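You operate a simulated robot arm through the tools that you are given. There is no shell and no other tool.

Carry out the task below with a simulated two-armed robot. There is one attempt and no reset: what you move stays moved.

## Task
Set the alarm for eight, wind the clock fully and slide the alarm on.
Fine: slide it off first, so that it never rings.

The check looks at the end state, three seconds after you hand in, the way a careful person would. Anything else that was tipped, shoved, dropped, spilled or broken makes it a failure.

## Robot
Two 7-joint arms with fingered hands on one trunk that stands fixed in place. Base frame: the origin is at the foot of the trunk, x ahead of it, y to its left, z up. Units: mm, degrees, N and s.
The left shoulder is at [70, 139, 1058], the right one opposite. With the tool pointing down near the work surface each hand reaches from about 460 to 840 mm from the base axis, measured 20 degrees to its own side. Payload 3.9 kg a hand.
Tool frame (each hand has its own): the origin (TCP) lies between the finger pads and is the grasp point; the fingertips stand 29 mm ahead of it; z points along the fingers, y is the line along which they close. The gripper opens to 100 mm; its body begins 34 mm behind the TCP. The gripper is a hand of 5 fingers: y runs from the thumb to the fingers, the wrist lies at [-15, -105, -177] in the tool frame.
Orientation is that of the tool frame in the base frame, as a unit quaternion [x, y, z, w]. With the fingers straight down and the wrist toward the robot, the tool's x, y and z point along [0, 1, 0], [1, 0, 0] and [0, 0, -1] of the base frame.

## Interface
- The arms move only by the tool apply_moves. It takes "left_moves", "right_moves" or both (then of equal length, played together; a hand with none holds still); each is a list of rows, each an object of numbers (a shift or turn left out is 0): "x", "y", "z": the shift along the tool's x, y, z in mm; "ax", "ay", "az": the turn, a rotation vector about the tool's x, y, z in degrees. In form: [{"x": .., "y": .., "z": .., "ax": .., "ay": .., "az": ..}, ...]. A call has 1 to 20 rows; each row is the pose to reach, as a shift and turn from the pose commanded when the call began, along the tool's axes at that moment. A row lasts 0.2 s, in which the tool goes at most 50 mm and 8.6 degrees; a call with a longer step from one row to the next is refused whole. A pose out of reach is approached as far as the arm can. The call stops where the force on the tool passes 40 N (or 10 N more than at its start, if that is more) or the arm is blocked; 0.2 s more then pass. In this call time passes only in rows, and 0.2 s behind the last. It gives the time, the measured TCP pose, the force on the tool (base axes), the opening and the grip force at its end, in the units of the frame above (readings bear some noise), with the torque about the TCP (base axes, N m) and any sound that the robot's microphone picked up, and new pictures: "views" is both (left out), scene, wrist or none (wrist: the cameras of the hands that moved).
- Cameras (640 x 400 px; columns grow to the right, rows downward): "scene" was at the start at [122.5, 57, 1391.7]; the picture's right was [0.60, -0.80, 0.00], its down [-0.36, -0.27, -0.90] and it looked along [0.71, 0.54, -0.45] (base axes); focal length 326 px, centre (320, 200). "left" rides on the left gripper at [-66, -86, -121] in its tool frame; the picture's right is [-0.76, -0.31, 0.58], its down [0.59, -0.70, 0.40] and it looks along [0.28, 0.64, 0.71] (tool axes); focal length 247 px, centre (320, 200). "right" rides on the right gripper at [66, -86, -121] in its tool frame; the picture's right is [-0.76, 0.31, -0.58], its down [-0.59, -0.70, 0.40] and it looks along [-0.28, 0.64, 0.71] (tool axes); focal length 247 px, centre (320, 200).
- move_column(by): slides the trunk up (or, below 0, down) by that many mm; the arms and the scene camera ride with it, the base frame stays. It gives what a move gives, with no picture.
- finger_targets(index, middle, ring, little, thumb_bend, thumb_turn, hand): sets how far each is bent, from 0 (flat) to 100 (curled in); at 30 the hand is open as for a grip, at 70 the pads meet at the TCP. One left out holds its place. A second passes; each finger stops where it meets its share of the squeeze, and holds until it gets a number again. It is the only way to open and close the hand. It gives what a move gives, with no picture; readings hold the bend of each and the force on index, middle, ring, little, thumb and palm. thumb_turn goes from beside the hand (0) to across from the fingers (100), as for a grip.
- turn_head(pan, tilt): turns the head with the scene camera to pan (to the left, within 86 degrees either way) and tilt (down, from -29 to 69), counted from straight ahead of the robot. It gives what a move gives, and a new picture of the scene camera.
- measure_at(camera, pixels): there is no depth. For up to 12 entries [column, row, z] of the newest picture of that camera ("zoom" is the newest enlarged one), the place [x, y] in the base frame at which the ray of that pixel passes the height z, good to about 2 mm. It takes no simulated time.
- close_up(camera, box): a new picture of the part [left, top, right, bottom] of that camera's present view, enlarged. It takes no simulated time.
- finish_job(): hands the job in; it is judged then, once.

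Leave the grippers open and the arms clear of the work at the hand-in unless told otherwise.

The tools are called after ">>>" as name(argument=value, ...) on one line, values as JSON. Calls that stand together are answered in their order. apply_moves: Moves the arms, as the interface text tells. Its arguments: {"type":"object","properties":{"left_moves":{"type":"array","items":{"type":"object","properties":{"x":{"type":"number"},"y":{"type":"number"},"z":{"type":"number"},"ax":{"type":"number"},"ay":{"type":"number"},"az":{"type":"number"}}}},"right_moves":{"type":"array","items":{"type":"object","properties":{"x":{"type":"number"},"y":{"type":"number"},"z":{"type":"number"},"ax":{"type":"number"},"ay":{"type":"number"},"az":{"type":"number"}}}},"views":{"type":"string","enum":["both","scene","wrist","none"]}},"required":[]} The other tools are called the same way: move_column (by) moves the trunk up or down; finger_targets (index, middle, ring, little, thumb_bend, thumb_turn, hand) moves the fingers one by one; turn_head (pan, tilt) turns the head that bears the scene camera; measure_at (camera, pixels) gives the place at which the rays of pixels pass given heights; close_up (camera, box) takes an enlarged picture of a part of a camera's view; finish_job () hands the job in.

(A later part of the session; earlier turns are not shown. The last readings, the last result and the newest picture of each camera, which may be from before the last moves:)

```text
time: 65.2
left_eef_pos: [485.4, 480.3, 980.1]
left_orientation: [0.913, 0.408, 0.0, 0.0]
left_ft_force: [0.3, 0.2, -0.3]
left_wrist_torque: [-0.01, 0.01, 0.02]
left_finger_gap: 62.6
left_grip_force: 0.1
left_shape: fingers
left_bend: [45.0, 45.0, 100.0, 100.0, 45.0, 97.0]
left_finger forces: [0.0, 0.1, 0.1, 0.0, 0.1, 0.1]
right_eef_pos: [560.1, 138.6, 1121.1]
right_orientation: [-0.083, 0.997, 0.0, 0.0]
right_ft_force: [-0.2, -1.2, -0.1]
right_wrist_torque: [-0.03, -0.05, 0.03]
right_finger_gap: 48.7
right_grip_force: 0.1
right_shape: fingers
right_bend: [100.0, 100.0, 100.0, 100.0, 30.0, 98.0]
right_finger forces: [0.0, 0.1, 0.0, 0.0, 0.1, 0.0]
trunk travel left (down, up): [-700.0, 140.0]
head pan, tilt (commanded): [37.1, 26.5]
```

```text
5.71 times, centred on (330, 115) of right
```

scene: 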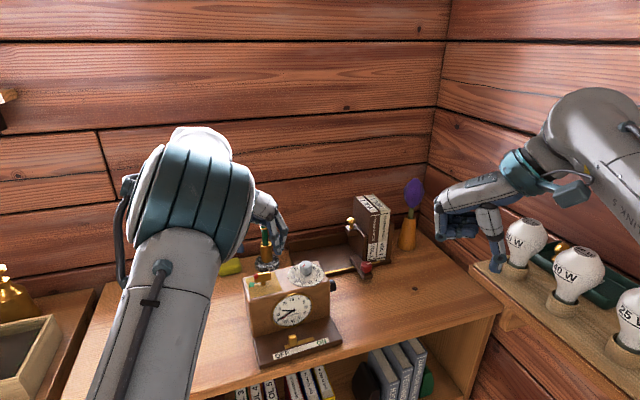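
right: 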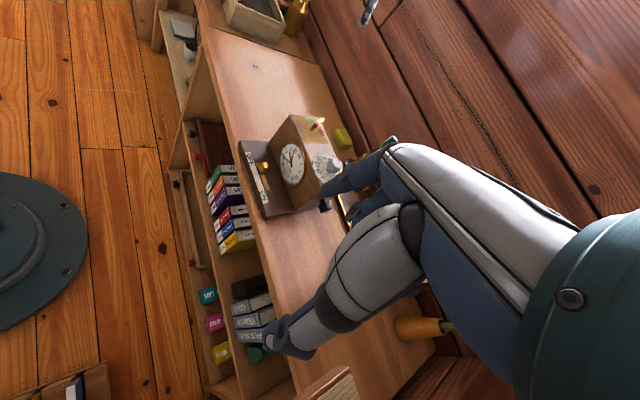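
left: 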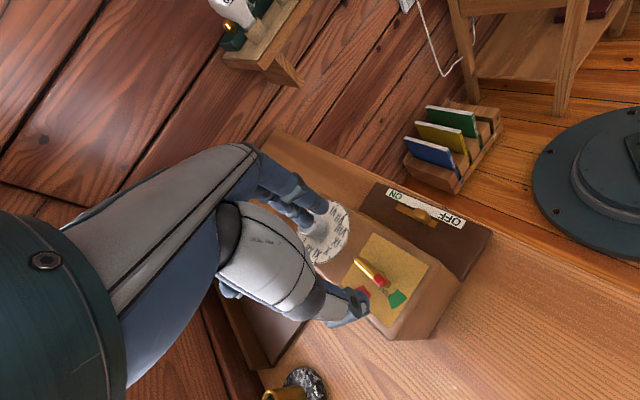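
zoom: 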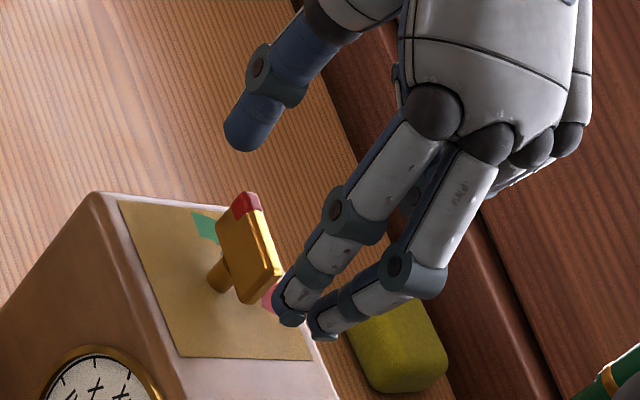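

The bar is centred between the fingers (gold end) and the thumb (red end), clear of the alarm knob. I'll descend the remaining 25 mm.

>>> apply_moves(left_moves=[{"z": 10}, {"z": 18}, {"z": 25}, {"z": 25}], views="none")

>>> close_up(camera="left", box=[240, 150, 420, 330])

>>> close_up(camera="right", box=[290, 80, 370, 150])

```text
time: 66.2
left_eef_pos: [485.2, 481.0, 955.4]
left_orientation: [0.913, 0.407, 0.0, 0.0]
left_ft_force: [0.1, -0.7, 0.0]
left_wrist_torque: [-0.04, 0.03, 0.01]
left_finger_gap: 62.7
left_grip_force: 0.1
left_shape: fingers
left_bend: [45.0, 45.0, 100.0, 100.0, 45.0, 97.0]
left_finger forces: [0.0, 0.0, 0.0, 0.1, 0.0, 0.0]
right_eef_pos: [560.7, 139.0, 1120.8]
right_orientation: [-0.083, 0.997, 0.0, 0.0]
right_ft_force: [-0.7, 0.3, -0.1]
right_wrist_torque: [0.02, 0.01, -0.02]
right_finger_gap: 48.5
right_grip_force: 0.1
right_shape: fingers
right_bend: [100.0, 100.0, 100.0, 100.0, 30.0, 98.0]
right_finger forces: [0.0, 0.1, 0.0, 0.0, 0.0, 0.0]
trunk travel left (down, up): [-700.0, 140.0]
head pan, tilt (commanded): [37.1, 26.5]
```

```text
2.22 times, centred on (330, 240) of left
```

zoom: 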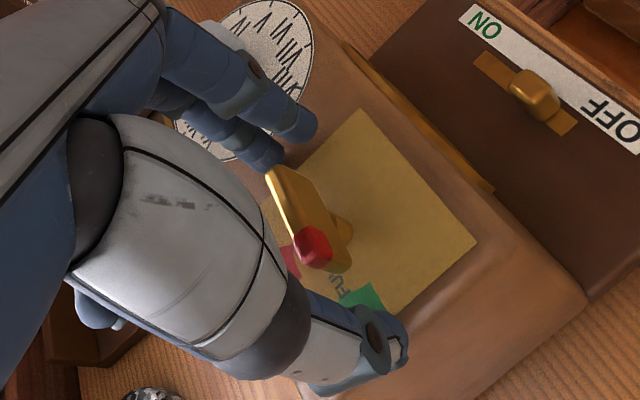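

```text
5.71 times, centred on (330, 115) of right
```

zoom: 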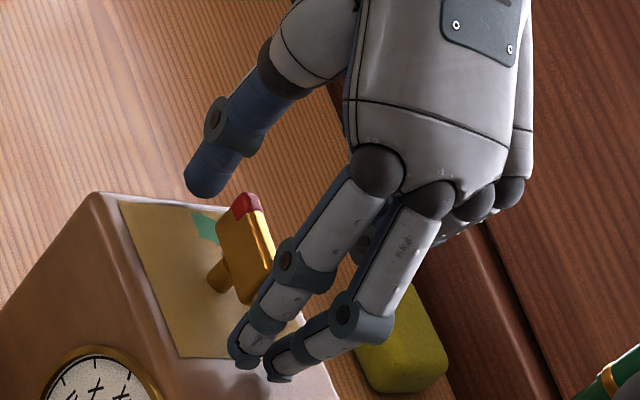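

I'll close part way to see whether the bar sits centrally.

>>> finger_targets(hand="left", index=53, middle=53, thumb_bend=53)

>>> close_up(camera="left", box=[240, 150, 420, 330])

>>> close_up(camera="right", box=[290, 80, 370, 150])

```text
time: 67.2
left_eef_pos: [485.5, 480.2, 954.1]
left_orientation: [0.913, 0.407, 0.0, 0.0]
left_ft_force: [0.5, -0.4, -0.2]
left_wrist_torque: [0.02, 0.02, 0.02]
left_finger_gap: 42.9
left_grip_force: 0.0
left_shape: fingers
left_bend: [53.0, 53.0, 100.0, 100.0, 53.0, 98.0]
left_finger forces: [0.0, 0.1, 0.0, 0.1, 0.0, 0.1]
right_eef_pos: [559.4, 138.8, 1120.0]
right_orientation: [-0.083, 0.997, 0.0, -0.001]
right_ft_force: [0.0, 0.0, 0.0]
right_wrist_torque: [-0.01, 0.0, 0.04]
right_finger_gap: 48.6
right_grip_force: 0.0
right_shape: fingers
right_bend: [100.0, 100.0, 100.0, 100.0, 30.0, 98.0]
right_finger forces: [0.1, 0.1, 0.0, 0.0, 0.0, 0.0]
trunk travel left (down, up): [-700.0, 140.0]
head pan, tilt (commanded): [37.1, 26.5]
```

```text
2.22 times, centred on (330, 240) of left
```

zoom: 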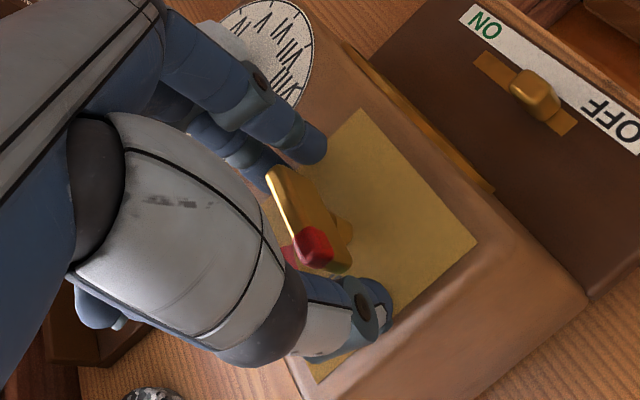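

```text
5.71 times, centred on (330, 115) of right
```

zoom: 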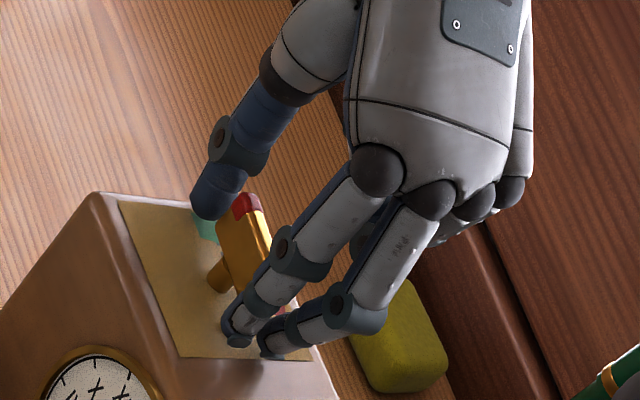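

It's nearly central. I'll close to hold both ends of the bar lightly.

>>> finger_targets(hand="left", index=61, middle=61, thumb_bend=61)

>>> close_up(camera="left", box=[240, 150, 420, 330])

>>> close_up(camera="right", box=[290, 80, 370, 150])

```text
time: 68.2
left_eef_pos: [484.3, 480.3, 954.0]
left_orientation: [0.914, 0.407, 0.0, 0.0]
left_ft_force: [0.2, -0.5, -0.6]
left_wrist_torque: [0.02, 0.01, 0.04]
left_finger_gap: 31.3
left_grip_force: 2.9
left_shape: fingers
left_bend: [58.0, 60.0, 100.0, 100.0, 59.0, 99.0]
left_finger forces: [2.1, 0.7, 0.0, 0.0, 2.8, 0.0]
right_eef_pos: [561.7, 138.3, 1120.5]
right_orientation: [-0.084, 0.996, 0.0, 0.0]
right_ft_force: [0.2, 1.0, -0.1]
right_wrist_torque: [0.02, 0.01, 0.0]
right_finger_gap: 48.8
right_grip_force: 0.0
right_shape: fingers
right_bend: [100.0, 100.0, 100.0, 100.0, 30.0, 98.0]
right_finger forces: [0.0, 0.0, 0.0, 0.0, 0.1, 0.0]
trunk travel left (down, up): [-700.0, 140.0]
head pan, tilt (commanded): [37.1, 26.5]
```

```text
2.22 times, centred on (330, 240) of left
```

zoom: 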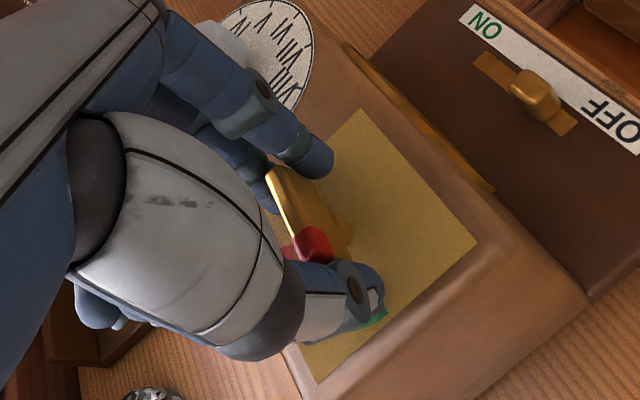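

```text
5.71 times, centred on (330, 115) of right
```

zoom: 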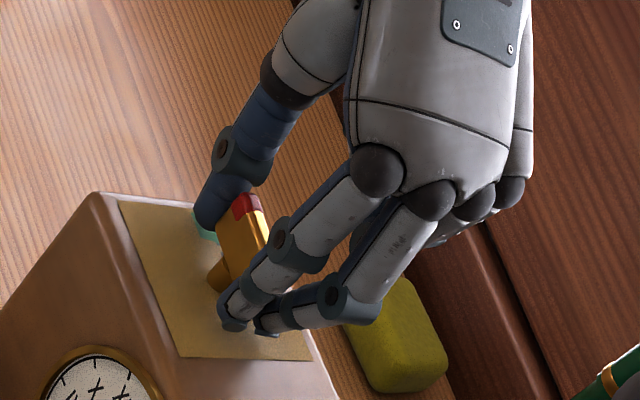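

Balanced light pinch: 2.1 / 0.7 / 2.8 N and no net force. I'll turn the wrist clockwise 12° in 3° steps.

>>> apply_moves(left_moves=[{"az": 3}, {"az": 6}, {"az": 9}, {"az": 12}], views="none")

>>> close_up(camera="left", box=[240, 150, 420, 330])

>>> close_up(camera="right", box=[290, 80, 370, 150])

```text
time: 69.2
left_eef_pos: [485.4, 480.6, 954.8]
left_orientation: [0.951, 0.308, 0.0, -0.001]
left_ft_force: [-1.3, 0.2, 0.4]
left_wrist_torque: [0.07, 0.03, 0.05]
left_finger_gap: 29.2
left_grip_force: 3.2
left_shape: fingers
left_bend: [60.0, 60.0, 100.0, 100.0, 59.0, 98.0]
left_finger forces: [1.2, 1.9, 0.0, 0.0, 3.2, 0.0]
right_eef_pos: [560.4, 138.0, 1120.6]
right_orientation: [-0.084, 0.996, 0.0, -0.001]
right_ft_force: [-0.8, -0.5, 0.7]
right_wrist_torque: [0.02, -0.02, 0.03]
right_finger_gap: 48.7
right_grip_force: 0.0
right_shape: fingers
right_bend: [100.0, 100.0, 100.0, 100.0, 30.0, 98.0]
right_finger forces: [0.0, 0.0, 0.0, 0.0, 0.0, 0.0]
trunk travel left (down, up): [-700.0, 140.0]
head pan, tilt (commanded): [37.1, 26.5]
```

```text
2.22 times, centred on (330, 240) of left
```

zoom: 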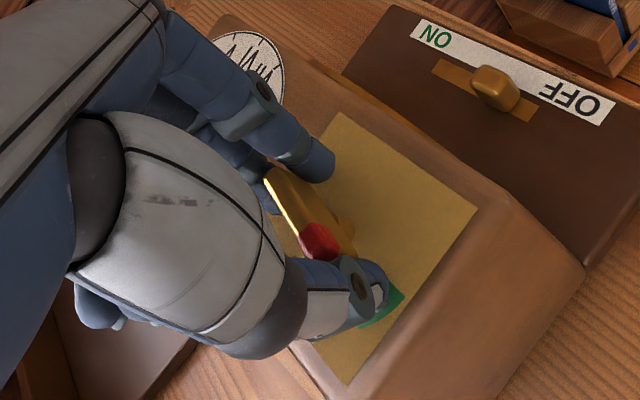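

```text
5.71 times, centred on (330, 115) of right
```

zoom: 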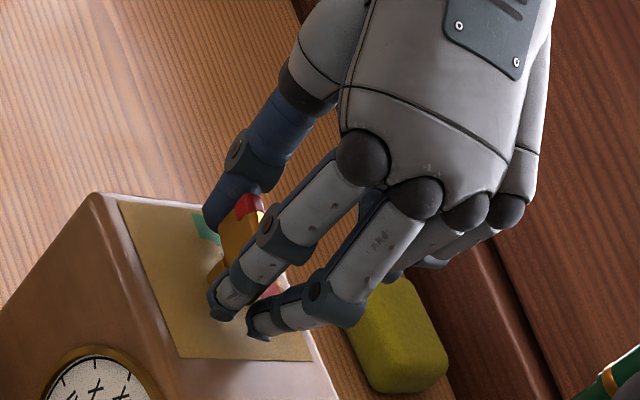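

The key followed only partly while the fingers flexed into it, and the middle finger is now pushing the gold end's side. The clock is still. I'll continue another 9°.

>>> apply_moves(left_moves=[{"az": 3}, {"az": 6}, {"az": 9}], views="none")

>>> close_up(camera="left", box=[240, 150, 420, 330])

>>> close_up(camera="right", box=[290, 80, 370, 150])

```text
time: 70.0
left_eef_pos: [484.6, 480.3, 954.1]
left_orientation: [0.972, 0.234, 0.0, -0.001]
left_ft_force: [-1.0, 2.0, -0.8]
left_wrist_torque: [0.06, 0.02, 0.0]
left_finger_gap: 29.0
left_grip_force: 2.8
left_shape: fingers
left_bend: [60.0, 60.0, 100.0, 100.0, 59.0, 98.0]
left_finger forces: [0.8, 2.2, 0.1, 0.1, 3.5, 0.0]
right_eef_pos: [560.4, 139.2, 1120.9]
right_orientation: [-0.084, 0.997, 0.0, 0.0]
right_ft_force: [-0.1, -0.2, -0.4]
right_wrist_torque: [-0.02, -0.02, 0.0]
right_finger_gap: 48.6
right_grip_force: 0.0
right_shape: fingers
right_bend: [100.0, 100.0, 100.0, 100.0, 30.0, 98.0]
right_finger forces: [0.0, 0.1, 0.0, 0.0, 0.1, 0.0]
trunk travel left (down, up): [-700.0, 140.0]
head pan, tilt (commanded): [37.1, 26.5]
```

```text
2.22 times, centred on (330, 240) of left
```

zoom: 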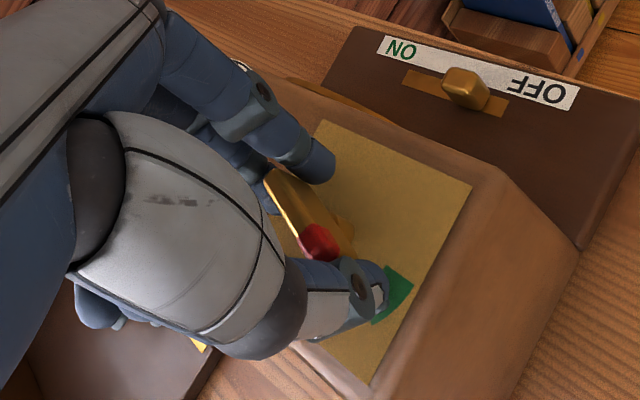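

```text
5.71 times, centred on (330, 115) of right
```

zoom: 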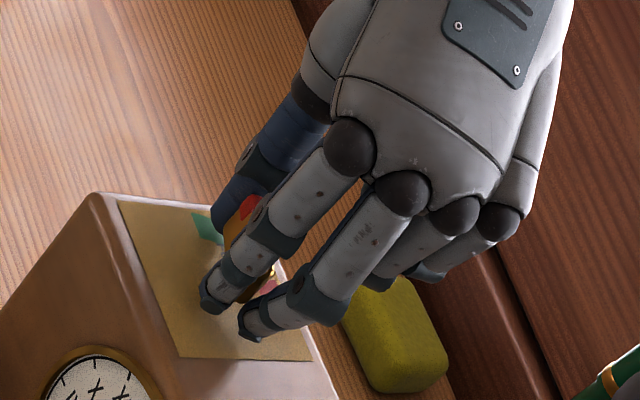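

The key is now following the hand. I'll measure the bar direction through this view.

>>> close_up(camera="left", box=[290, 200, 380, 290])

```text
4.44 times, centred on (335, 245) of left
```

zoom: 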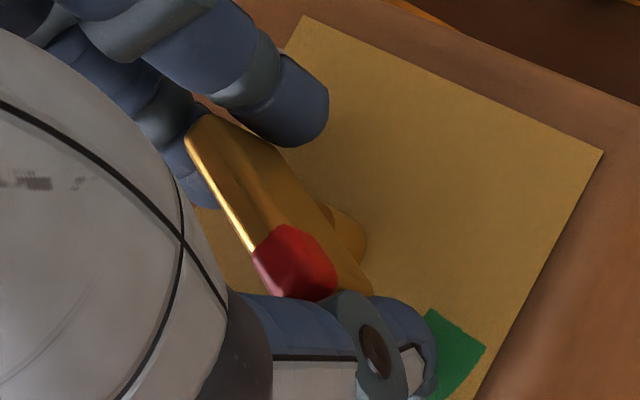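

>>> measure_at(camera="zoom", pixels=[[190, 150, 945], [253, 252, 945], [213, 118, 947], [290, 225, 947], [432, 310, 919.5], [485, 346, 919.5], [303, 15, 919.5], [603, 152, 919.5]])

```text
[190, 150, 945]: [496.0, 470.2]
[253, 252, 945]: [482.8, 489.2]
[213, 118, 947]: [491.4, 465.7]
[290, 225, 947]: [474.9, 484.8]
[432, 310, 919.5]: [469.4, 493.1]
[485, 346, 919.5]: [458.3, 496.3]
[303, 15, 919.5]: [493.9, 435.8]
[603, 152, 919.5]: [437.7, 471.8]
```

The bar is now at about 128°, inside the green sector (110–140°). I'll turn on a little to reach its centre or the stop.

>>> apply_moves(left_moves=[{"az": 2}, {"az": 4}, {"az": 6}], views="none")

>>> close_up(camera="right", box=[290, 80, 370, 150])

>>> close_up(camera="left", box=[290, 200, 380, 290])

```text
time: 70.8
left_eef_pos: [484.6, 480.1, 953.6]
left_orientation: [0.983, 0.182, 0.0, -0.001]
left_ft_force: [-1.1, 1.8, 0.9]
left_wrist_torque: [0.05, 0.03, 0.07]
left_finger_gap: 29.1
left_grip_force: 3.1
left_shape: fingers
left_bend: [60.0, 60.0, 100.0, 100.0, 59.0, 98.0]
left_finger forces: [0.9, 1.9, 0.1, 0.0, 3.4, 0.0]
right_eef_pos: [560.5, 138.7, 1120.3]
right_orientation: [-0.084, 0.996, 0.0, 0.0]
right_ft_force: [-0.3, -0.3, -0.8]
right_wrist_torque: [0.0, 0.02, 0.02]
right_finger_gap: 48.6
right_grip_force: 0.1
right_shape: fingers
right_bend: [100.0, 100.0, 100.0, 100.0, 30.0, 98.0]
right_finger forces: [0.0, 0.0, 0.1, 0.0, 0.0, 0.0]
trunk travel left (down, up): [-700.0, 140.0]
head pan, tilt (commanded): [37.1, 26.5]
```

```text
5.71 times, centred on (330, 115) of right
```

zoom: 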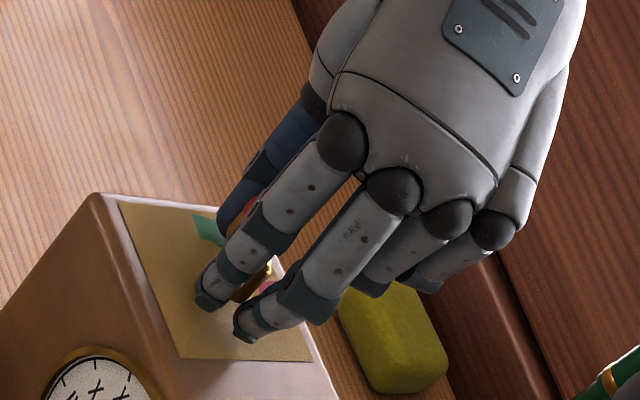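

```text
4.44 times, centred on (335, 245) of left
```

zoom: 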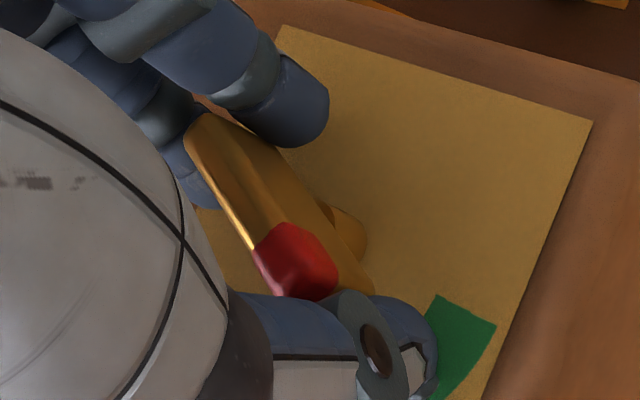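

>>> measure_at(camera="zoom", pixels=[[190, 150, 945], [253, 250, 945], [213, 115, 947], [290, 223, 947], [438, 295, 919.5], [497, 327, 919.5], [282, 25, 919.5], [593, 120, 919.5]])

```text
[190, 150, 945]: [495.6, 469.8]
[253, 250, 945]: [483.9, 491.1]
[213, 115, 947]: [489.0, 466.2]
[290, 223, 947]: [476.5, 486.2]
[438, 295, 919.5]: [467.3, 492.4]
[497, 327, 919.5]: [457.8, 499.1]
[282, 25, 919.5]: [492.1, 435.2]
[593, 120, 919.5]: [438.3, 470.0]
```

The bar is at about 121°, squarely inside the green FULL sector (110–140°, centre 125°), with no net force on the clock. I'll release and check that the key holds.

>>> finger_targets(hand="left", index=45, middle=45, thumb_bend=45)

>>> apply_moves(left_moves=[{"z": -15}, {"z": -35}, {"z": -60}, {"z": -85}], views="both")

>>> close_up(camera="left", box=[330, 220, 430, 320])

```text
time: 71.8
left_eef_pos: [484.7, 480.0, 954.5]
left_orientation: [0.983, 0.183, 0.0, 0.0]
left_ft_force: [0.4, 0.1, -0.2]
left_wrist_torque: [0.01, -0.02, -0.04]
left_finger_gap: 62.2
left_grip_force: 0.1
left_shape: fingers
left_bend: [45.0, 45.0, 100.0, 100.0, 45.0, 98.0]
left_finger forces: [0.1, 0.0, 0.0, 0.1, 0.0, 0.1]
right_eef_pos: [560.0, 139.0, 1120.4]
right_orientation: [-0.084, 0.996, 0.001, 0.0]
right_ft_force: [-0.7, 0.9, -0.2]
right_wrist_torque: [0.03, 0.0, 0.0]
right_finger_gap: 48.8
right_grip_force: 0.0
right_shape: fingers
right_bend: [100.0, 100.0, 100.0, 100.0, 30.0, 98.0]
right_finger forces: [0.1, 0.1, 0.1, 0.0, 0.0, 0.1]
trunk travel left (down, up): [-700.0, 140.0]
head pan, tilt (commanded): [37.1, 26.5]
```

```text
time: 72.8
left_eef_pos: [487.0, 478.0, 1040.0]
left_orientation: [0.983, 0.182, 0.0, -0.002]
left_ft_force: [-0.6, -0.2, 0.1]
left_wrist_torque: [0.02, 0.02, -0.01]
left_finger_gap: 62.4
left_grip_force: 0.0
left_shape: fingers
left_bend: [45.0, 45.0, 100.0, 100.0, 45.0, 97.0]
left_finger forces: [0.0, 0.0, 0.1, 0.0, 0.0, 0.0]
right_eef_pos: [560.9, 137.1, 1121.2]
right_orientation: [-0.084, 0.996, 0.001, 0.0]
right_ft_force: [0.2, 0.5, 0.1]
right_wrist_torque: [0.04, 0.03, -0.04]
right_finger_gap: 48.5
right_grip_force: 0.1
right_shape: fingers
right_bend: [100.0, 100.0, 100.0, 100.0, 30.0, 98.0]
right_finger forces: [0.0, 0.0, 0.1, 0.0, 0.0, 0.0]
trunk travel left (down, up): [-700.0, 140.0]
head pan, tilt (commanded): [37.1, 26.5]
```

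scene: 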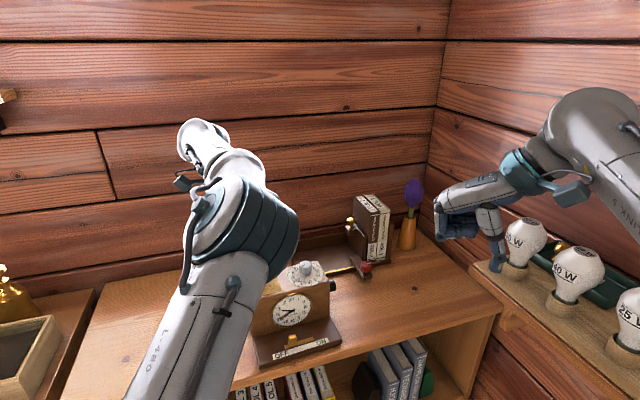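
left: 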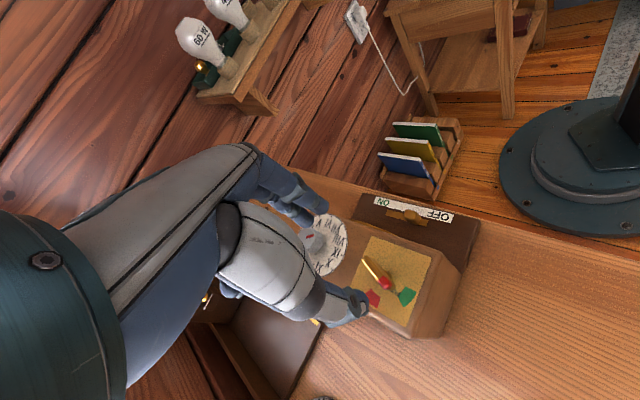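

```text
4.00 times, centred on (380, 270) of left
```

zoom: 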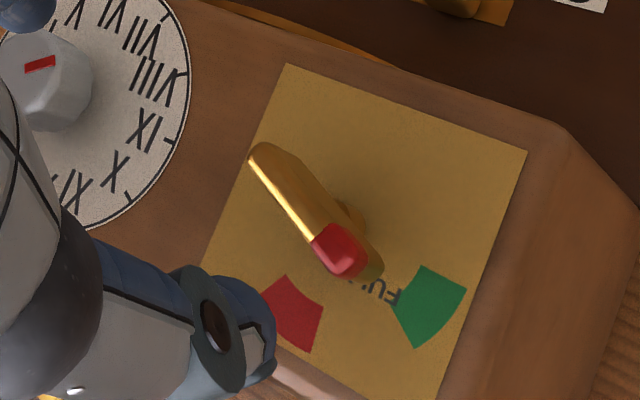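

The key holds. I'll move the left hand back to its parking place on the left for a clear look at everything.

>>> apply_moves(left_moves=[{"x": -14, "y": -23, "z": -18, "az": -7.8}, {"x": -28, "y": -46, "z": -36, "az": -15.6}, {"x": -42, "y": -69, "z": -54, "az": -23.4}, {"x": -56, "y": -92, "z": -72, "az": -31.2}, {"x": -70, "y": -116, "z": -89, "az": -39}], views="both")

>>> close_up(camera="scene", box=[230, 250, 358, 370])

>>> close_up(camera="right", box=[300, 100, 350, 140])

>>> close_up(camera="left", box=[325, 135, 435, 235])

```text
time: 74.0
left_eef_pos: [378.1, 561.6, 1127.5]
left_orientation: [0.865, 0.502, 0.001, 0.001]
left_ft_force: [-0.3, 0.9, 0.4]
left_wrist_torque: [0.0, -0.04, 0.0]
left_finger_gap: 62.3
left_grip_force: 0.1
left_shape: fingers
left_bend: [45.0, 45.0, 100.0, 100.0, 45.0, 97.0]
left_finger forces: [0.0, 0.1, 0.0, 0.1, 0.0, 0.0]
right_eef_pos: [560.1, 139.3, 1121.0]
right_orientation: [-0.083, 0.997, 0.0, 0.001]
right_ft_force: [0.1, 0.0, -0.3]
right_wrist_torque: [-0.01, 0.01, 0.01]
right_finger_gap: 48.6
right_grip_force: 0.1
right_shape: fingers
right_bend: [100.0, 100.0, 100.0, 100.0, 30.0, 98.0]
right_finger forces: [0.0, 0.0, 0.0, 0.0, 0.1, 0.0]
trunk travel left (down, up): [-700.0, 140.0]
head pan, tilt (commanded): [37.1, 26.5]
```

scene: 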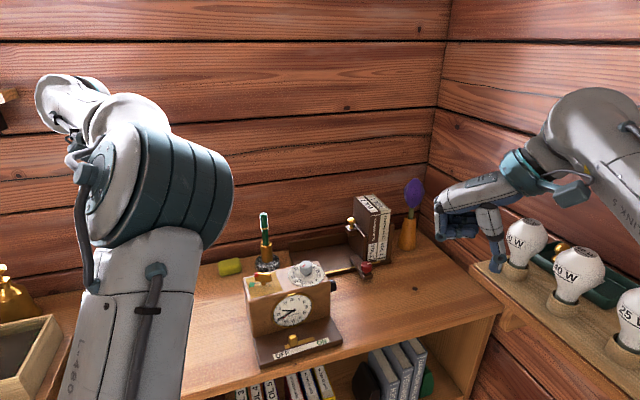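
left: 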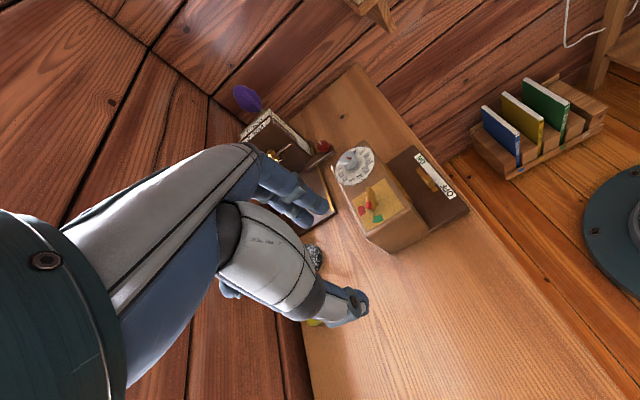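

```text
3.33 times, centred on (294, 310) of scene
```

zoom: 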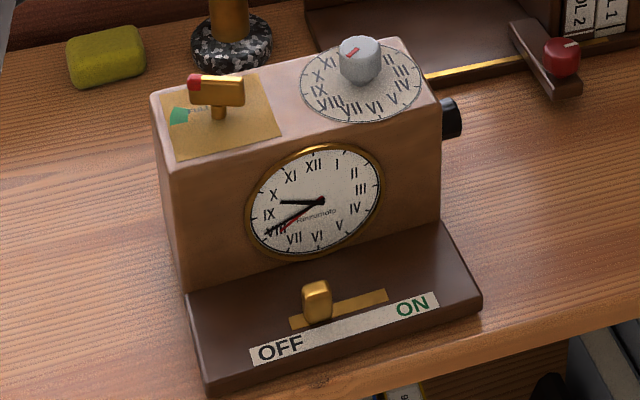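

```text
10.00 times, centred on (325, 120) of right
```

zoom: 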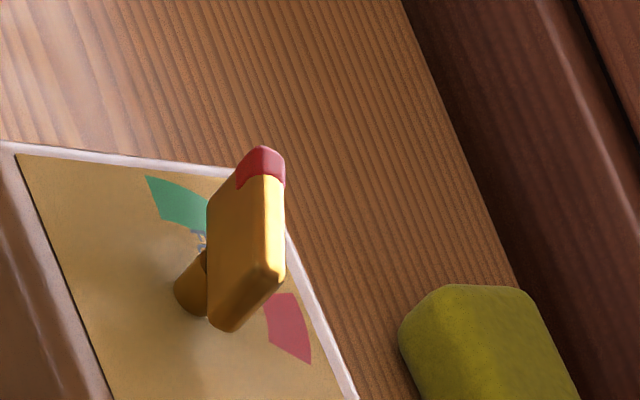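

```text
4.00 times, centred on (380, 185) of left
```

zoom: 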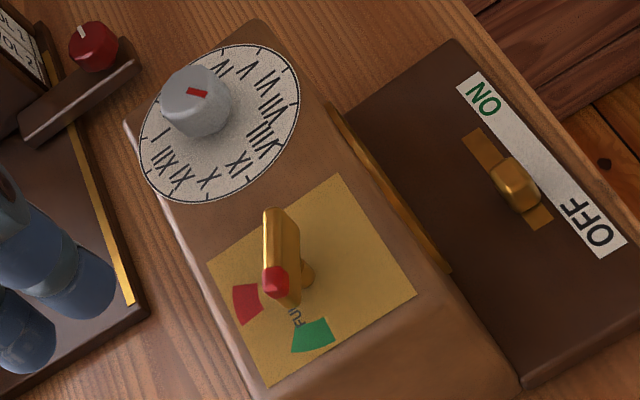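

I'll measure the key's final direction and the green sector edges in this clear left view.

>>> measure_at(camera="zoom", pixels=[[275, 211, 947], [274, 280, 947], [268, 214, 946], [265, 275, 946], [298, 325, 919.5], [325, 318, 919.5], [291, 352, 919.5], [335, 342, 919.5], [233, 286, 919.5], [258, 285, 919.5], [240, 324, 919.5]])

>>> close_up(camera="right", box=[300, 100, 350, 140])

>>> measure_at(camera="zoom", pixels=[[272, 160, 947], [278, 275, 947], [285, 165, 947], [286, 270, 947], [146, 177, 919.5], [158, 217, 919.5], [205, 192, 919.5], [275, 320, 919.5], [195, 292, 925]])

```text
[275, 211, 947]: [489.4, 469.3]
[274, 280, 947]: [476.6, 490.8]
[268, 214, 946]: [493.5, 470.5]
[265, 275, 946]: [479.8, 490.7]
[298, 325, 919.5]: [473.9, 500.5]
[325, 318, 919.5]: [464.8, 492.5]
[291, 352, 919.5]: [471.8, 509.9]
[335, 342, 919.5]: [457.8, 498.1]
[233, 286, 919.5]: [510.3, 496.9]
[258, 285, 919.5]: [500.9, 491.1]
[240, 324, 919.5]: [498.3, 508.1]
```

```text
10.00 times, centred on (325, 120) of right
```

zoom: 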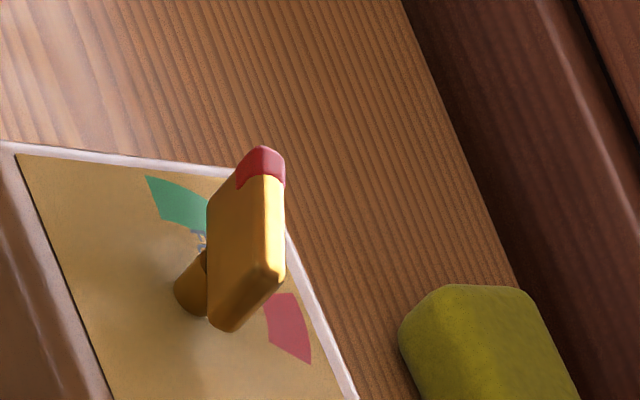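

```text
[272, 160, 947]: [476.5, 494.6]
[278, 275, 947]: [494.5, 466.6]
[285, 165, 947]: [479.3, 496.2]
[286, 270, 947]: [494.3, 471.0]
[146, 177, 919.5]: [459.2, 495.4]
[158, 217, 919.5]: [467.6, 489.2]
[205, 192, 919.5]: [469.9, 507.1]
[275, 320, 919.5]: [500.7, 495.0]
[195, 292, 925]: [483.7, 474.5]
```

The bar points at 122°. To be sure where that lies inside the green sector I need its edges accurately, so I'll zoom in more on the plate from the left and scene cameras.

>>> close_up(camera="scene", box=[246, 262, 296, 302])

>>> close_up(camera="left", box=[348, 180, 398, 235])

```text
10.00 times, centred on (271, 282) of scene
```

zoom: 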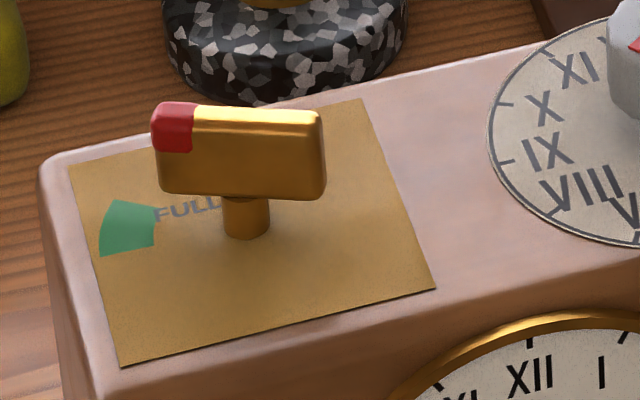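

```text
7.27 times, centred on (373, 208) of left
```

zoom: 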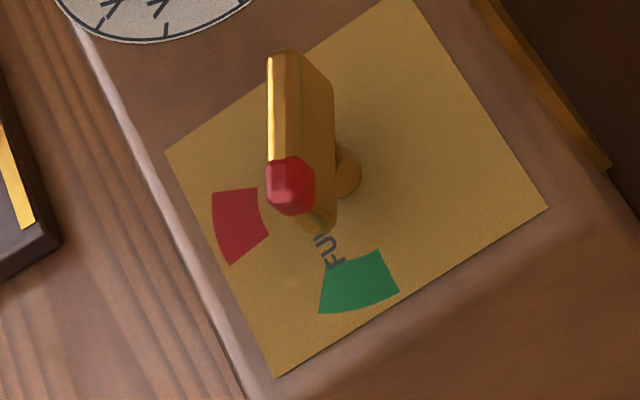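

>>> measure_at(camera="zoom", pixels=[[326, 270, 919.5], [378, 250, 919.5], [399, 293, 919.5], [319, 313, 919.5], [212, 192, 919.5], [257, 188, 919.5], [268, 238, 919.5], [230, 264, 919.5], [165, 152, 919.5], [548, 209, 919.5], [275, 377, 919.5], [346, 178, 919.5]])

>>> measure_at(camera="zoom", pixels=[[286, 52, 947], [288, 178, 947], [268, 62, 946], [266, 170, 946], [300, 52, 947], [302, 170, 947]])

```text
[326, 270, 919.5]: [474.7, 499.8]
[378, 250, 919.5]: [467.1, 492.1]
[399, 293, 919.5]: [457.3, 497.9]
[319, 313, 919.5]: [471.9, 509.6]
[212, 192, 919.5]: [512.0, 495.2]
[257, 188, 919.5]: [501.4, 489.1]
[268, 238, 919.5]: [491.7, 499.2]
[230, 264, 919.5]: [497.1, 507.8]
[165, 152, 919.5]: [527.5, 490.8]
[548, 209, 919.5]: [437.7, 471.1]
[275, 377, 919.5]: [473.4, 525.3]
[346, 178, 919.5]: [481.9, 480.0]
```

```text
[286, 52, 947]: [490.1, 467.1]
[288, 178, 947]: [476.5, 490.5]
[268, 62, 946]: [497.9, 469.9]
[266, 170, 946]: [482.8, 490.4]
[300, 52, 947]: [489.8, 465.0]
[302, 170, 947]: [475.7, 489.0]
```

The red tip points at ~122°, inside the green sector (about 110–144°), but I felt no hard stop yet. To be sure it's fully wound, I'll pinch the bar's ends again with the same light grip (too weak to strain anything) and feel for a stop a little further within the green. I'm moving the left hand back above the key, aligned at yaw −58°.

>>> apply_moves(left_moves=[{"x": -4, "y": 33, "z": 15, "az": 7}, {"x": -8.5, "y": 67, "z": 35, "az": 14}, {"x": -13, "y": 100, "z": 60, "az": 21}, {"x": -17.4, "y": 133.5, "z": 87, "az": 28}, {"x": -17.4, "y": 133.5, "z": 87, "az": 28}], views="none")

>>> apply_moves(left_moves=[{"z": 25}, {"z": 50}, {"z": 70}, {"z": 85}, {"z": 85}], views="none")

>>> close_up(camera="left", box=[240, 150, 420, 330])

>>> close_up(camera="right", box=[290, 80, 370, 150])

```text
time: 75.2
left_eef_pos: [485.2, 480.2, 1041.4]
left_orientation: [0.961, 0.275, 0.001, -0.001]
left_ft_force: [-0.3, 0.7, 0.1]
left_wrist_torque: [0.01, -0.01, -0.01]
left_finger_gap: 62.3
left_grip_force: 0.0
left_shape: fingers
left_bend: [45.0, 45.0, 100.0, 100.0, 45.0, 97.0]
left_finger forces: [0.0, 0.0, 0.0, 0.0, 0.1, 0.1]
right_eef_pos: [559.1, 138.9, 1121.4]
right_orientation: [-0.083, 0.997, 0.0, 0.001]
right_ft_force: [-0.4, -0.3, 0.5]
right_wrist_torque: [-0.01, 0.0, 0.01]
right_finger_gap: 48.8
right_grip_force: 0.1
right_shape: fingers
right_bend: [100.0, 100.0, 100.0, 100.0, 30.0, 98.0]
right_finger forces: [0.0, 0.0, 0.0, 0.0, 0.0, 0.0]
trunk travel left (down, up): [-700.0, 140.0]
head pan, tilt (commanded): [37.1, 26.5]
```

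```text
time: 76.4
left_eef_pos: [484.3, 481.0, 956.9]
left_orientation: [0.961, 0.276, 0.001, 0.0]
left_ft_force: [0.7, -0.2, 0.2]
left_wrist_torque: [-0.02, 0.0, -0.04]
left_finger_gap: 62.0
left_grip_force: 0.1
left_shape: fingers
left_bend: [45.0, 45.0, 100.0, 100.0, 45.0, 97.0]
left_finger forces: [0.0, 0.0, 0.1, 0.1, 0.0, 0.0]
right_eef_pos: [559.6, 137.8, 1119.3]
right_orientation: [-0.083, 0.997, 0.0, -0.001]
right_ft_force: [-0.8, 0.8, -0.5]
right_wrist_torque: [-0.02, -0.02, 0.01]
right_finger_gap: 48.8
right_grip_force: 0.1
right_shape: fingers
right_bend: [100.0, 100.0, 100.0, 100.0, 30.0, 98.0]
right_finger forces: [0.1, 0.0, 0.1, 0.1, 0.1, 0.0]
trunk travel left (down, up): [-700.0, 140.0]
head pan, tilt (commanded): [37.1, 26.5]
```

```text
2.22 times, centred on (330, 240) of left
```

zoom: 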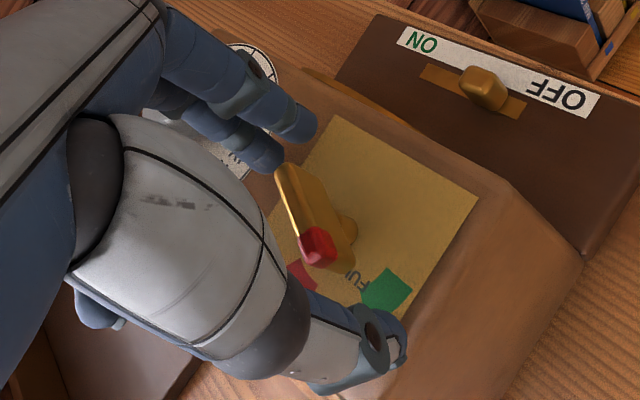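

```text
5.71 times, centred on (330, 115) of right
```

zoom: 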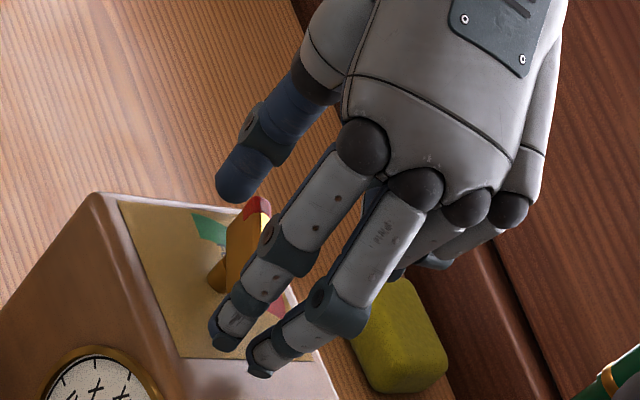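

The bar is nicely aligned between the thumb (red end) and fingers (gold end). I'll close with the same light pinch.

>>> finger_targets(hand="left", index=61, middle=61, thumb_bend=61)

>>> apply_moves(left_moves=[{"az": 3}, {"az": 6}, {"az": 9}, {"az": 12}], views="none")

>>> close_up(camera="left", box=[290, 200, 380, 290])

>>> measure_at(camera="zoom", pixels=[[190, 150, 945], [253, 252, 945]])

```text
time: 77.4
left_eef_pos: [485.3, 481.5, 957.4]
left_orientation: [0.961, 0.276, -0.001, -0.001]
left_ft_force: [0.0, -2.0, -0.5]
left_wrist_torque: [-0.02, 0.0, 0.01]
left_finger_gap: 32.7
left_grip_force: 2.9
left_shape: fingers
left_bend: [57.0, 61.0, 100.0, 100.0, 59.0, 99.0]
left_finger forces: [3.9, 0.0, 0.1, 0.0, 2.5, 0.1]
right_eef_pos: [560.7, 138.7, 1120.3]
right_orientation: [-0.084, 0.996, 0.0, 0.0]
right_ft_force: [0.4, 0.0, 0.5]
right_wrist_torque: [0.04, 0.01, -0.02]
right_finger_gap: 48.5
right_grip_force: 0.0
right_shape: fingers
right_bend: [100.0, 100.0, 100.0, 100.0, 30.0, 98.0]
right_finger forces: [0.0, 0.0, 0.0, 0.0, 0.1, 0.0]
trunk travel left (down, up): [-700.0, 140.0]
head pan, tilt (commanded): [37.1, 26.5]
```

```text
time: 78.4
left_eef_pos: [485.3, 480.4, 956.6]
left_orientation: [0.985, 0.174, -0.001, -0.002]
left_ft_force: [0.2, 1.0, 0.6]
left_wrist_torque: [-0.01, 0.02, 0.03]
left_finger_gap: 29.8
left_grip_force: 3.7
left_shape: fingers
left_bend: [59.0, 61.0, 100.0, 100.0, 59.0, 98.0]
left_finger forces: [2.1, 2.6, 0.0, 0.0, 2.9, 0.1]
right_eef_pos: [561.8, 138.1, 1120.1]
right_orientation: [-0.085, 0.996, 0.0, 0.001]
right_ft_force: [1.3, 0.9, -0.4]
right_wrist_torque: [0.0, 0.01, -0.03]
right_finger_gap: 48.6
right_grip_force: 0.1
right_shape: fingers
right_bend: [100.0, 100.0, 100.0, 100.0, 30.0, 98.0]
right_finger forces: [0.1, 0.0, 0.0, 0.0, 0.1, 0.0]
trunk travel left (down, up): [-700.0, 140.0]
head pan, tilt (commanded): [37.1, 26.5]
```

```text
4.44 times, centred on (335, 245) of left
```

zoom: 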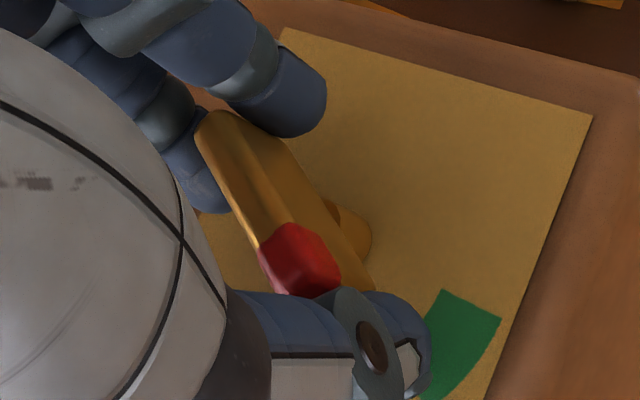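

```text
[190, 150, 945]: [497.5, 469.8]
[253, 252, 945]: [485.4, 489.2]
```

>>> measure_at(camera="zoom", pixels=[[200, 150, 945], [256, 248, 945], [222, 112, 947], [293, 224, 947], [430, 318, 919.5], [442, 290, 919.5], [501, 319, 919.5], [287, 28, 919.5], [593, 116, 919.5]])

>>> apply_moves(left_moves=[{"az": 2}, {"az": 4}, {"az": 6}], views="none")

>>> close_up(camera="left", box=[290, 200, 380, 290])

```text
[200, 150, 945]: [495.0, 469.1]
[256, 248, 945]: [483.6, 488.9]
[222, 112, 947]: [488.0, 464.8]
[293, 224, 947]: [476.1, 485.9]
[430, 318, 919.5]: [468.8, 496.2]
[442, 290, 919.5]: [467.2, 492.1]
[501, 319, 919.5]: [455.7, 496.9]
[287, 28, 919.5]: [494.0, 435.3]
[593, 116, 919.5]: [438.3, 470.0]
```

```text
time: 79.2
left_eef_pos: [485.8, 480.5, 956.0]
left_orientation: [0.992, 0.123, 0.0, -0.001]
left_ft_force: [0.7, 2.6, 0.6]
left_wrist_torque: [0.11, 0.01, 0.06]
left_finger_gap: 28.1
left_grip_force: 4.4
left_shape: fingers
left_bend: [60.0, 61.0, 100.0, 100.0, 59.0, 98.0]
left_finger forces: [1.1, 4.8, 0.0, 0.1, 3.3, 0.0]
right_eef_pos: [560.5, 138.3, 1120.4]
right_orientation: [-0.084, 0.996, 0.0, -0.001]
right_ft_force: [-0.1, 0.6, -0.6]
right_wrist_torque: [-0.02, 0.01, 0.0]
right_finger_gap: 49.0
right_grip_force: 0.1
right_shape: fingers
right_bend: [100.0, 100.0, 100.0, 100.0, 30.0, 98.0]
right_finger forces: [0.1, 0.1, 0.1, 0.0, 0.1, 0.0]
trunk travel left (down, up): [-700.0, 140.0]
head pan, tilt (commanded): [37.1, 26.5]
```

```text
4.44 times, centred on (335, 245) of left
```

zoom: 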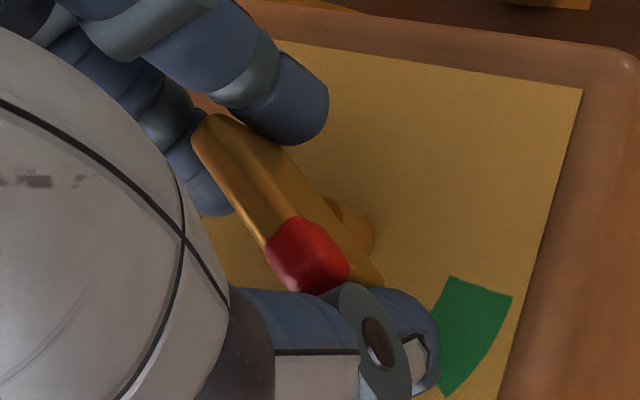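

The middle finger's force rose from 2.6 to 4.8 N in this step and the bar turned in the grip, which suggests resistance. I'll measure the bar again.

>>> measure_at(camera="zoom", pixels=[[196, 148, 945], [262, 245, 945], [225, 117, 947], [300, 218, 947], [450, 277, 919.5], [512, 298, 919.5], [446, 397, 919.5], [582, 90, 919.5]])

>>> close_up(camera="right", box=[290, 80, 370, 150])

```text
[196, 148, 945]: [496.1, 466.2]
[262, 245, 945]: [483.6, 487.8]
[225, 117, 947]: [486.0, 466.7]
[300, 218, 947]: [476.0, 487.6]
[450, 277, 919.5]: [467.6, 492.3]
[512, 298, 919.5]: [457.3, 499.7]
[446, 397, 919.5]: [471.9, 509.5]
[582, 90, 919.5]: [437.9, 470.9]
```

```text
5.71 times, centred on (330, 115) of right
```

zoom: 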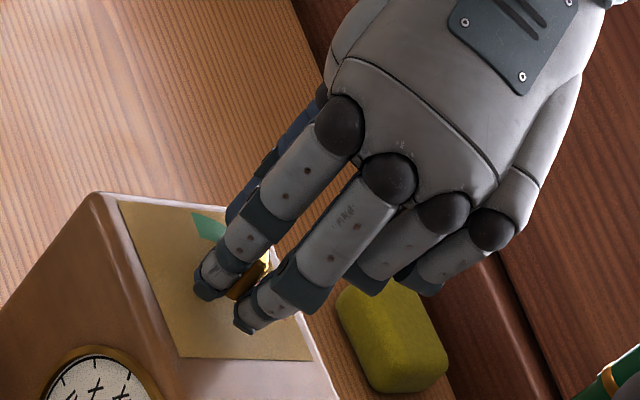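

The bar stayed near 119–120° while the hand turned 6° and the force rose, so this looks like the end stop. I'll turn 4° more to confirm, watching the force and the clock.

>>> apply_moves(left_moves=[{"az": 2}, {"az": 4}], views="none")

>>> close_up(camera="left", box=[290, 200, 380, 290])

>>> close_up(camera="right", box=[290, 80, 370, 150])

```text
time: 79.8
left_eef_pos: [486.5, 481.5, 955.4]
left_orientation: [0.996, 0.087, 0.0, 0.0]
left_ft_force: [3.1, 3.5, 1.7]
left_wrist_torque: [0.1, -0.1, 0.17]
left_finger_gap: 27.5
left_grip_force: 5.4
left_shape: fingers
left_bend: [61.0, 61.0, 100.0, 100.0, 59.0, 97.0]
left_finger forces: [0.4, 6.6, 0.0, 0.0, 3.2, 0.0]
right_eef_pos: [561.5, 138.8, 1119.6]
right_orientation: [-0.084, 0.996, 0.0, 0.0]
right_ft_force: [0.4, 0.9, 0.0]
right_wrist_torque: [-0.02, 0.01, 0.01]
right_finger_gap: 48.9
right_grip_force: 0.0
right_shape: fingers
right_bend: [100.0, 100.0, 100.0, 100.0, 30.0, 98.0]
right_finger forces: [0.0, 0.0, 0.0, 0.0, 0.0, 0.0]
trunk travel left (down, up): [-700.0, 140.0]
head pan, tilt (commanded): [37.1, 26.5]
```

```text
4.44 times, centred on (335, 245) of left
```

zoom: 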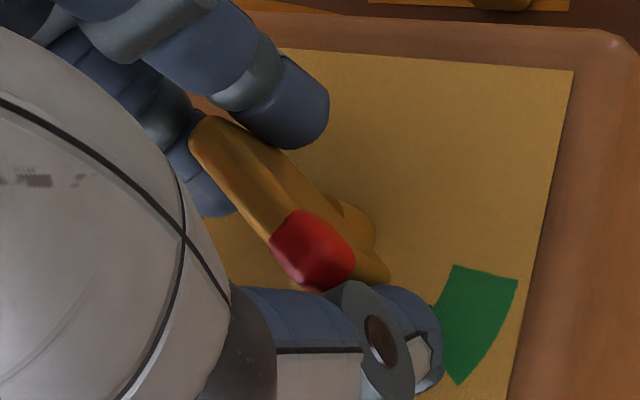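

```text
5.71 times, centred on (330, 115) of right
```

zoom: 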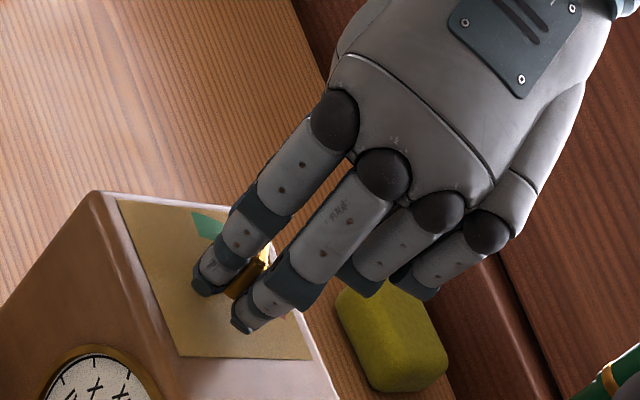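

The torque climbed to 0.17 Nm and the key didn't move: it's at its stop in the green, so the clock is fully wound. I'll release, lift and park the left hand.

>>> finger_targets(hand="left", index=45, middle=45, thumb_bend=45)

>>> apply_moves(left_moves=[{"z": -15}, {"z": -35}, {"z": -60}, {"z": -85}], views="none")

```text
time: 80.8
left_eef_pos: [485.1, 481.1, 957.2]
left_orientation: [0.996, 0.088, 0.0, -0.001]
left_ft_force: [0.1, 0.4, 0.0]
left_wrist_torque: [-0.01, 0.0, 0.02]
left_finger_gap: 62.2
left_grip_force: 0.2
left_shape: fingers
left_bend: [45.0, 45.0, 100.0, 100.0, 45.0, 98.0]
left_finger forces: [0.1, 0.0, 0.0, 0.1, 0.0, 0.0]
right_eef_pos: [560.7, 139.0, 1120.0]
right_orientation: [-0.083, 0.997, 0.0, 0.0]
right_ft_force: [0.3, -0.2, -0.2]
right_wrist_torque: [-0.01, 0.02, 0.01]
right_finger_gap: 48.7
right_grip_force: 0.1
right_shape: fingers
right_bend: [100.0, 100.0, 100.0, 100.0, 30.0, 98.0]
right_finger forces: [0.1, 0.1, 0.0, 0.0, 0.0, 0.0]
trunk travel left (down, up): [-700.0, 140.0]
head pan, tilt (commanded): [37.1, 26.5]
```

```text
time: 81.8
left_eef_pos: [517.8, 488.9, 991.5]
left_orientation: [0.996, 0.092, 0.005, -0.002]
left_ft_force: [-0.4, 0.1, 0.0]
left_wrist_torque: [-0.01, 0.04, 0.03]
left_finger_gap: 62.3
left_grip_force: 0.1
left_shape: fingers
left_bend: [45.0, 45.0, 100.0, 100.0, 45.0, 97.0]
left_finger forces: [0.0, 0.1, 0.1, 0.0, 0.0, 0.1]
left hand out of reach, approached as far as the arm can: row 2, 3, 4
right_eef_pos: [560.7, 140.7, 1119.3]
right_orientation: [-0.084, 0.996, 0.0, 0.0]
right_ft_force: [0.0, 1.5, -0.3]
right_wrist_torque: [0.01, 0.02, 0.01]
right_finger_gap: 48.7
right_grip_force: 0.1
right_shape: fingers
right_bend: [100.0, 100.0, 100.0, 100.0, 30.0, 98.0]
right_finger forces: [0.0, 0.0, 0.1, 0.0, 0.0, 0.1]
trunk travel left (down, up): [-700.0, 140.0]
head pan, tilt (commanded): [37.1, 26.5]
```

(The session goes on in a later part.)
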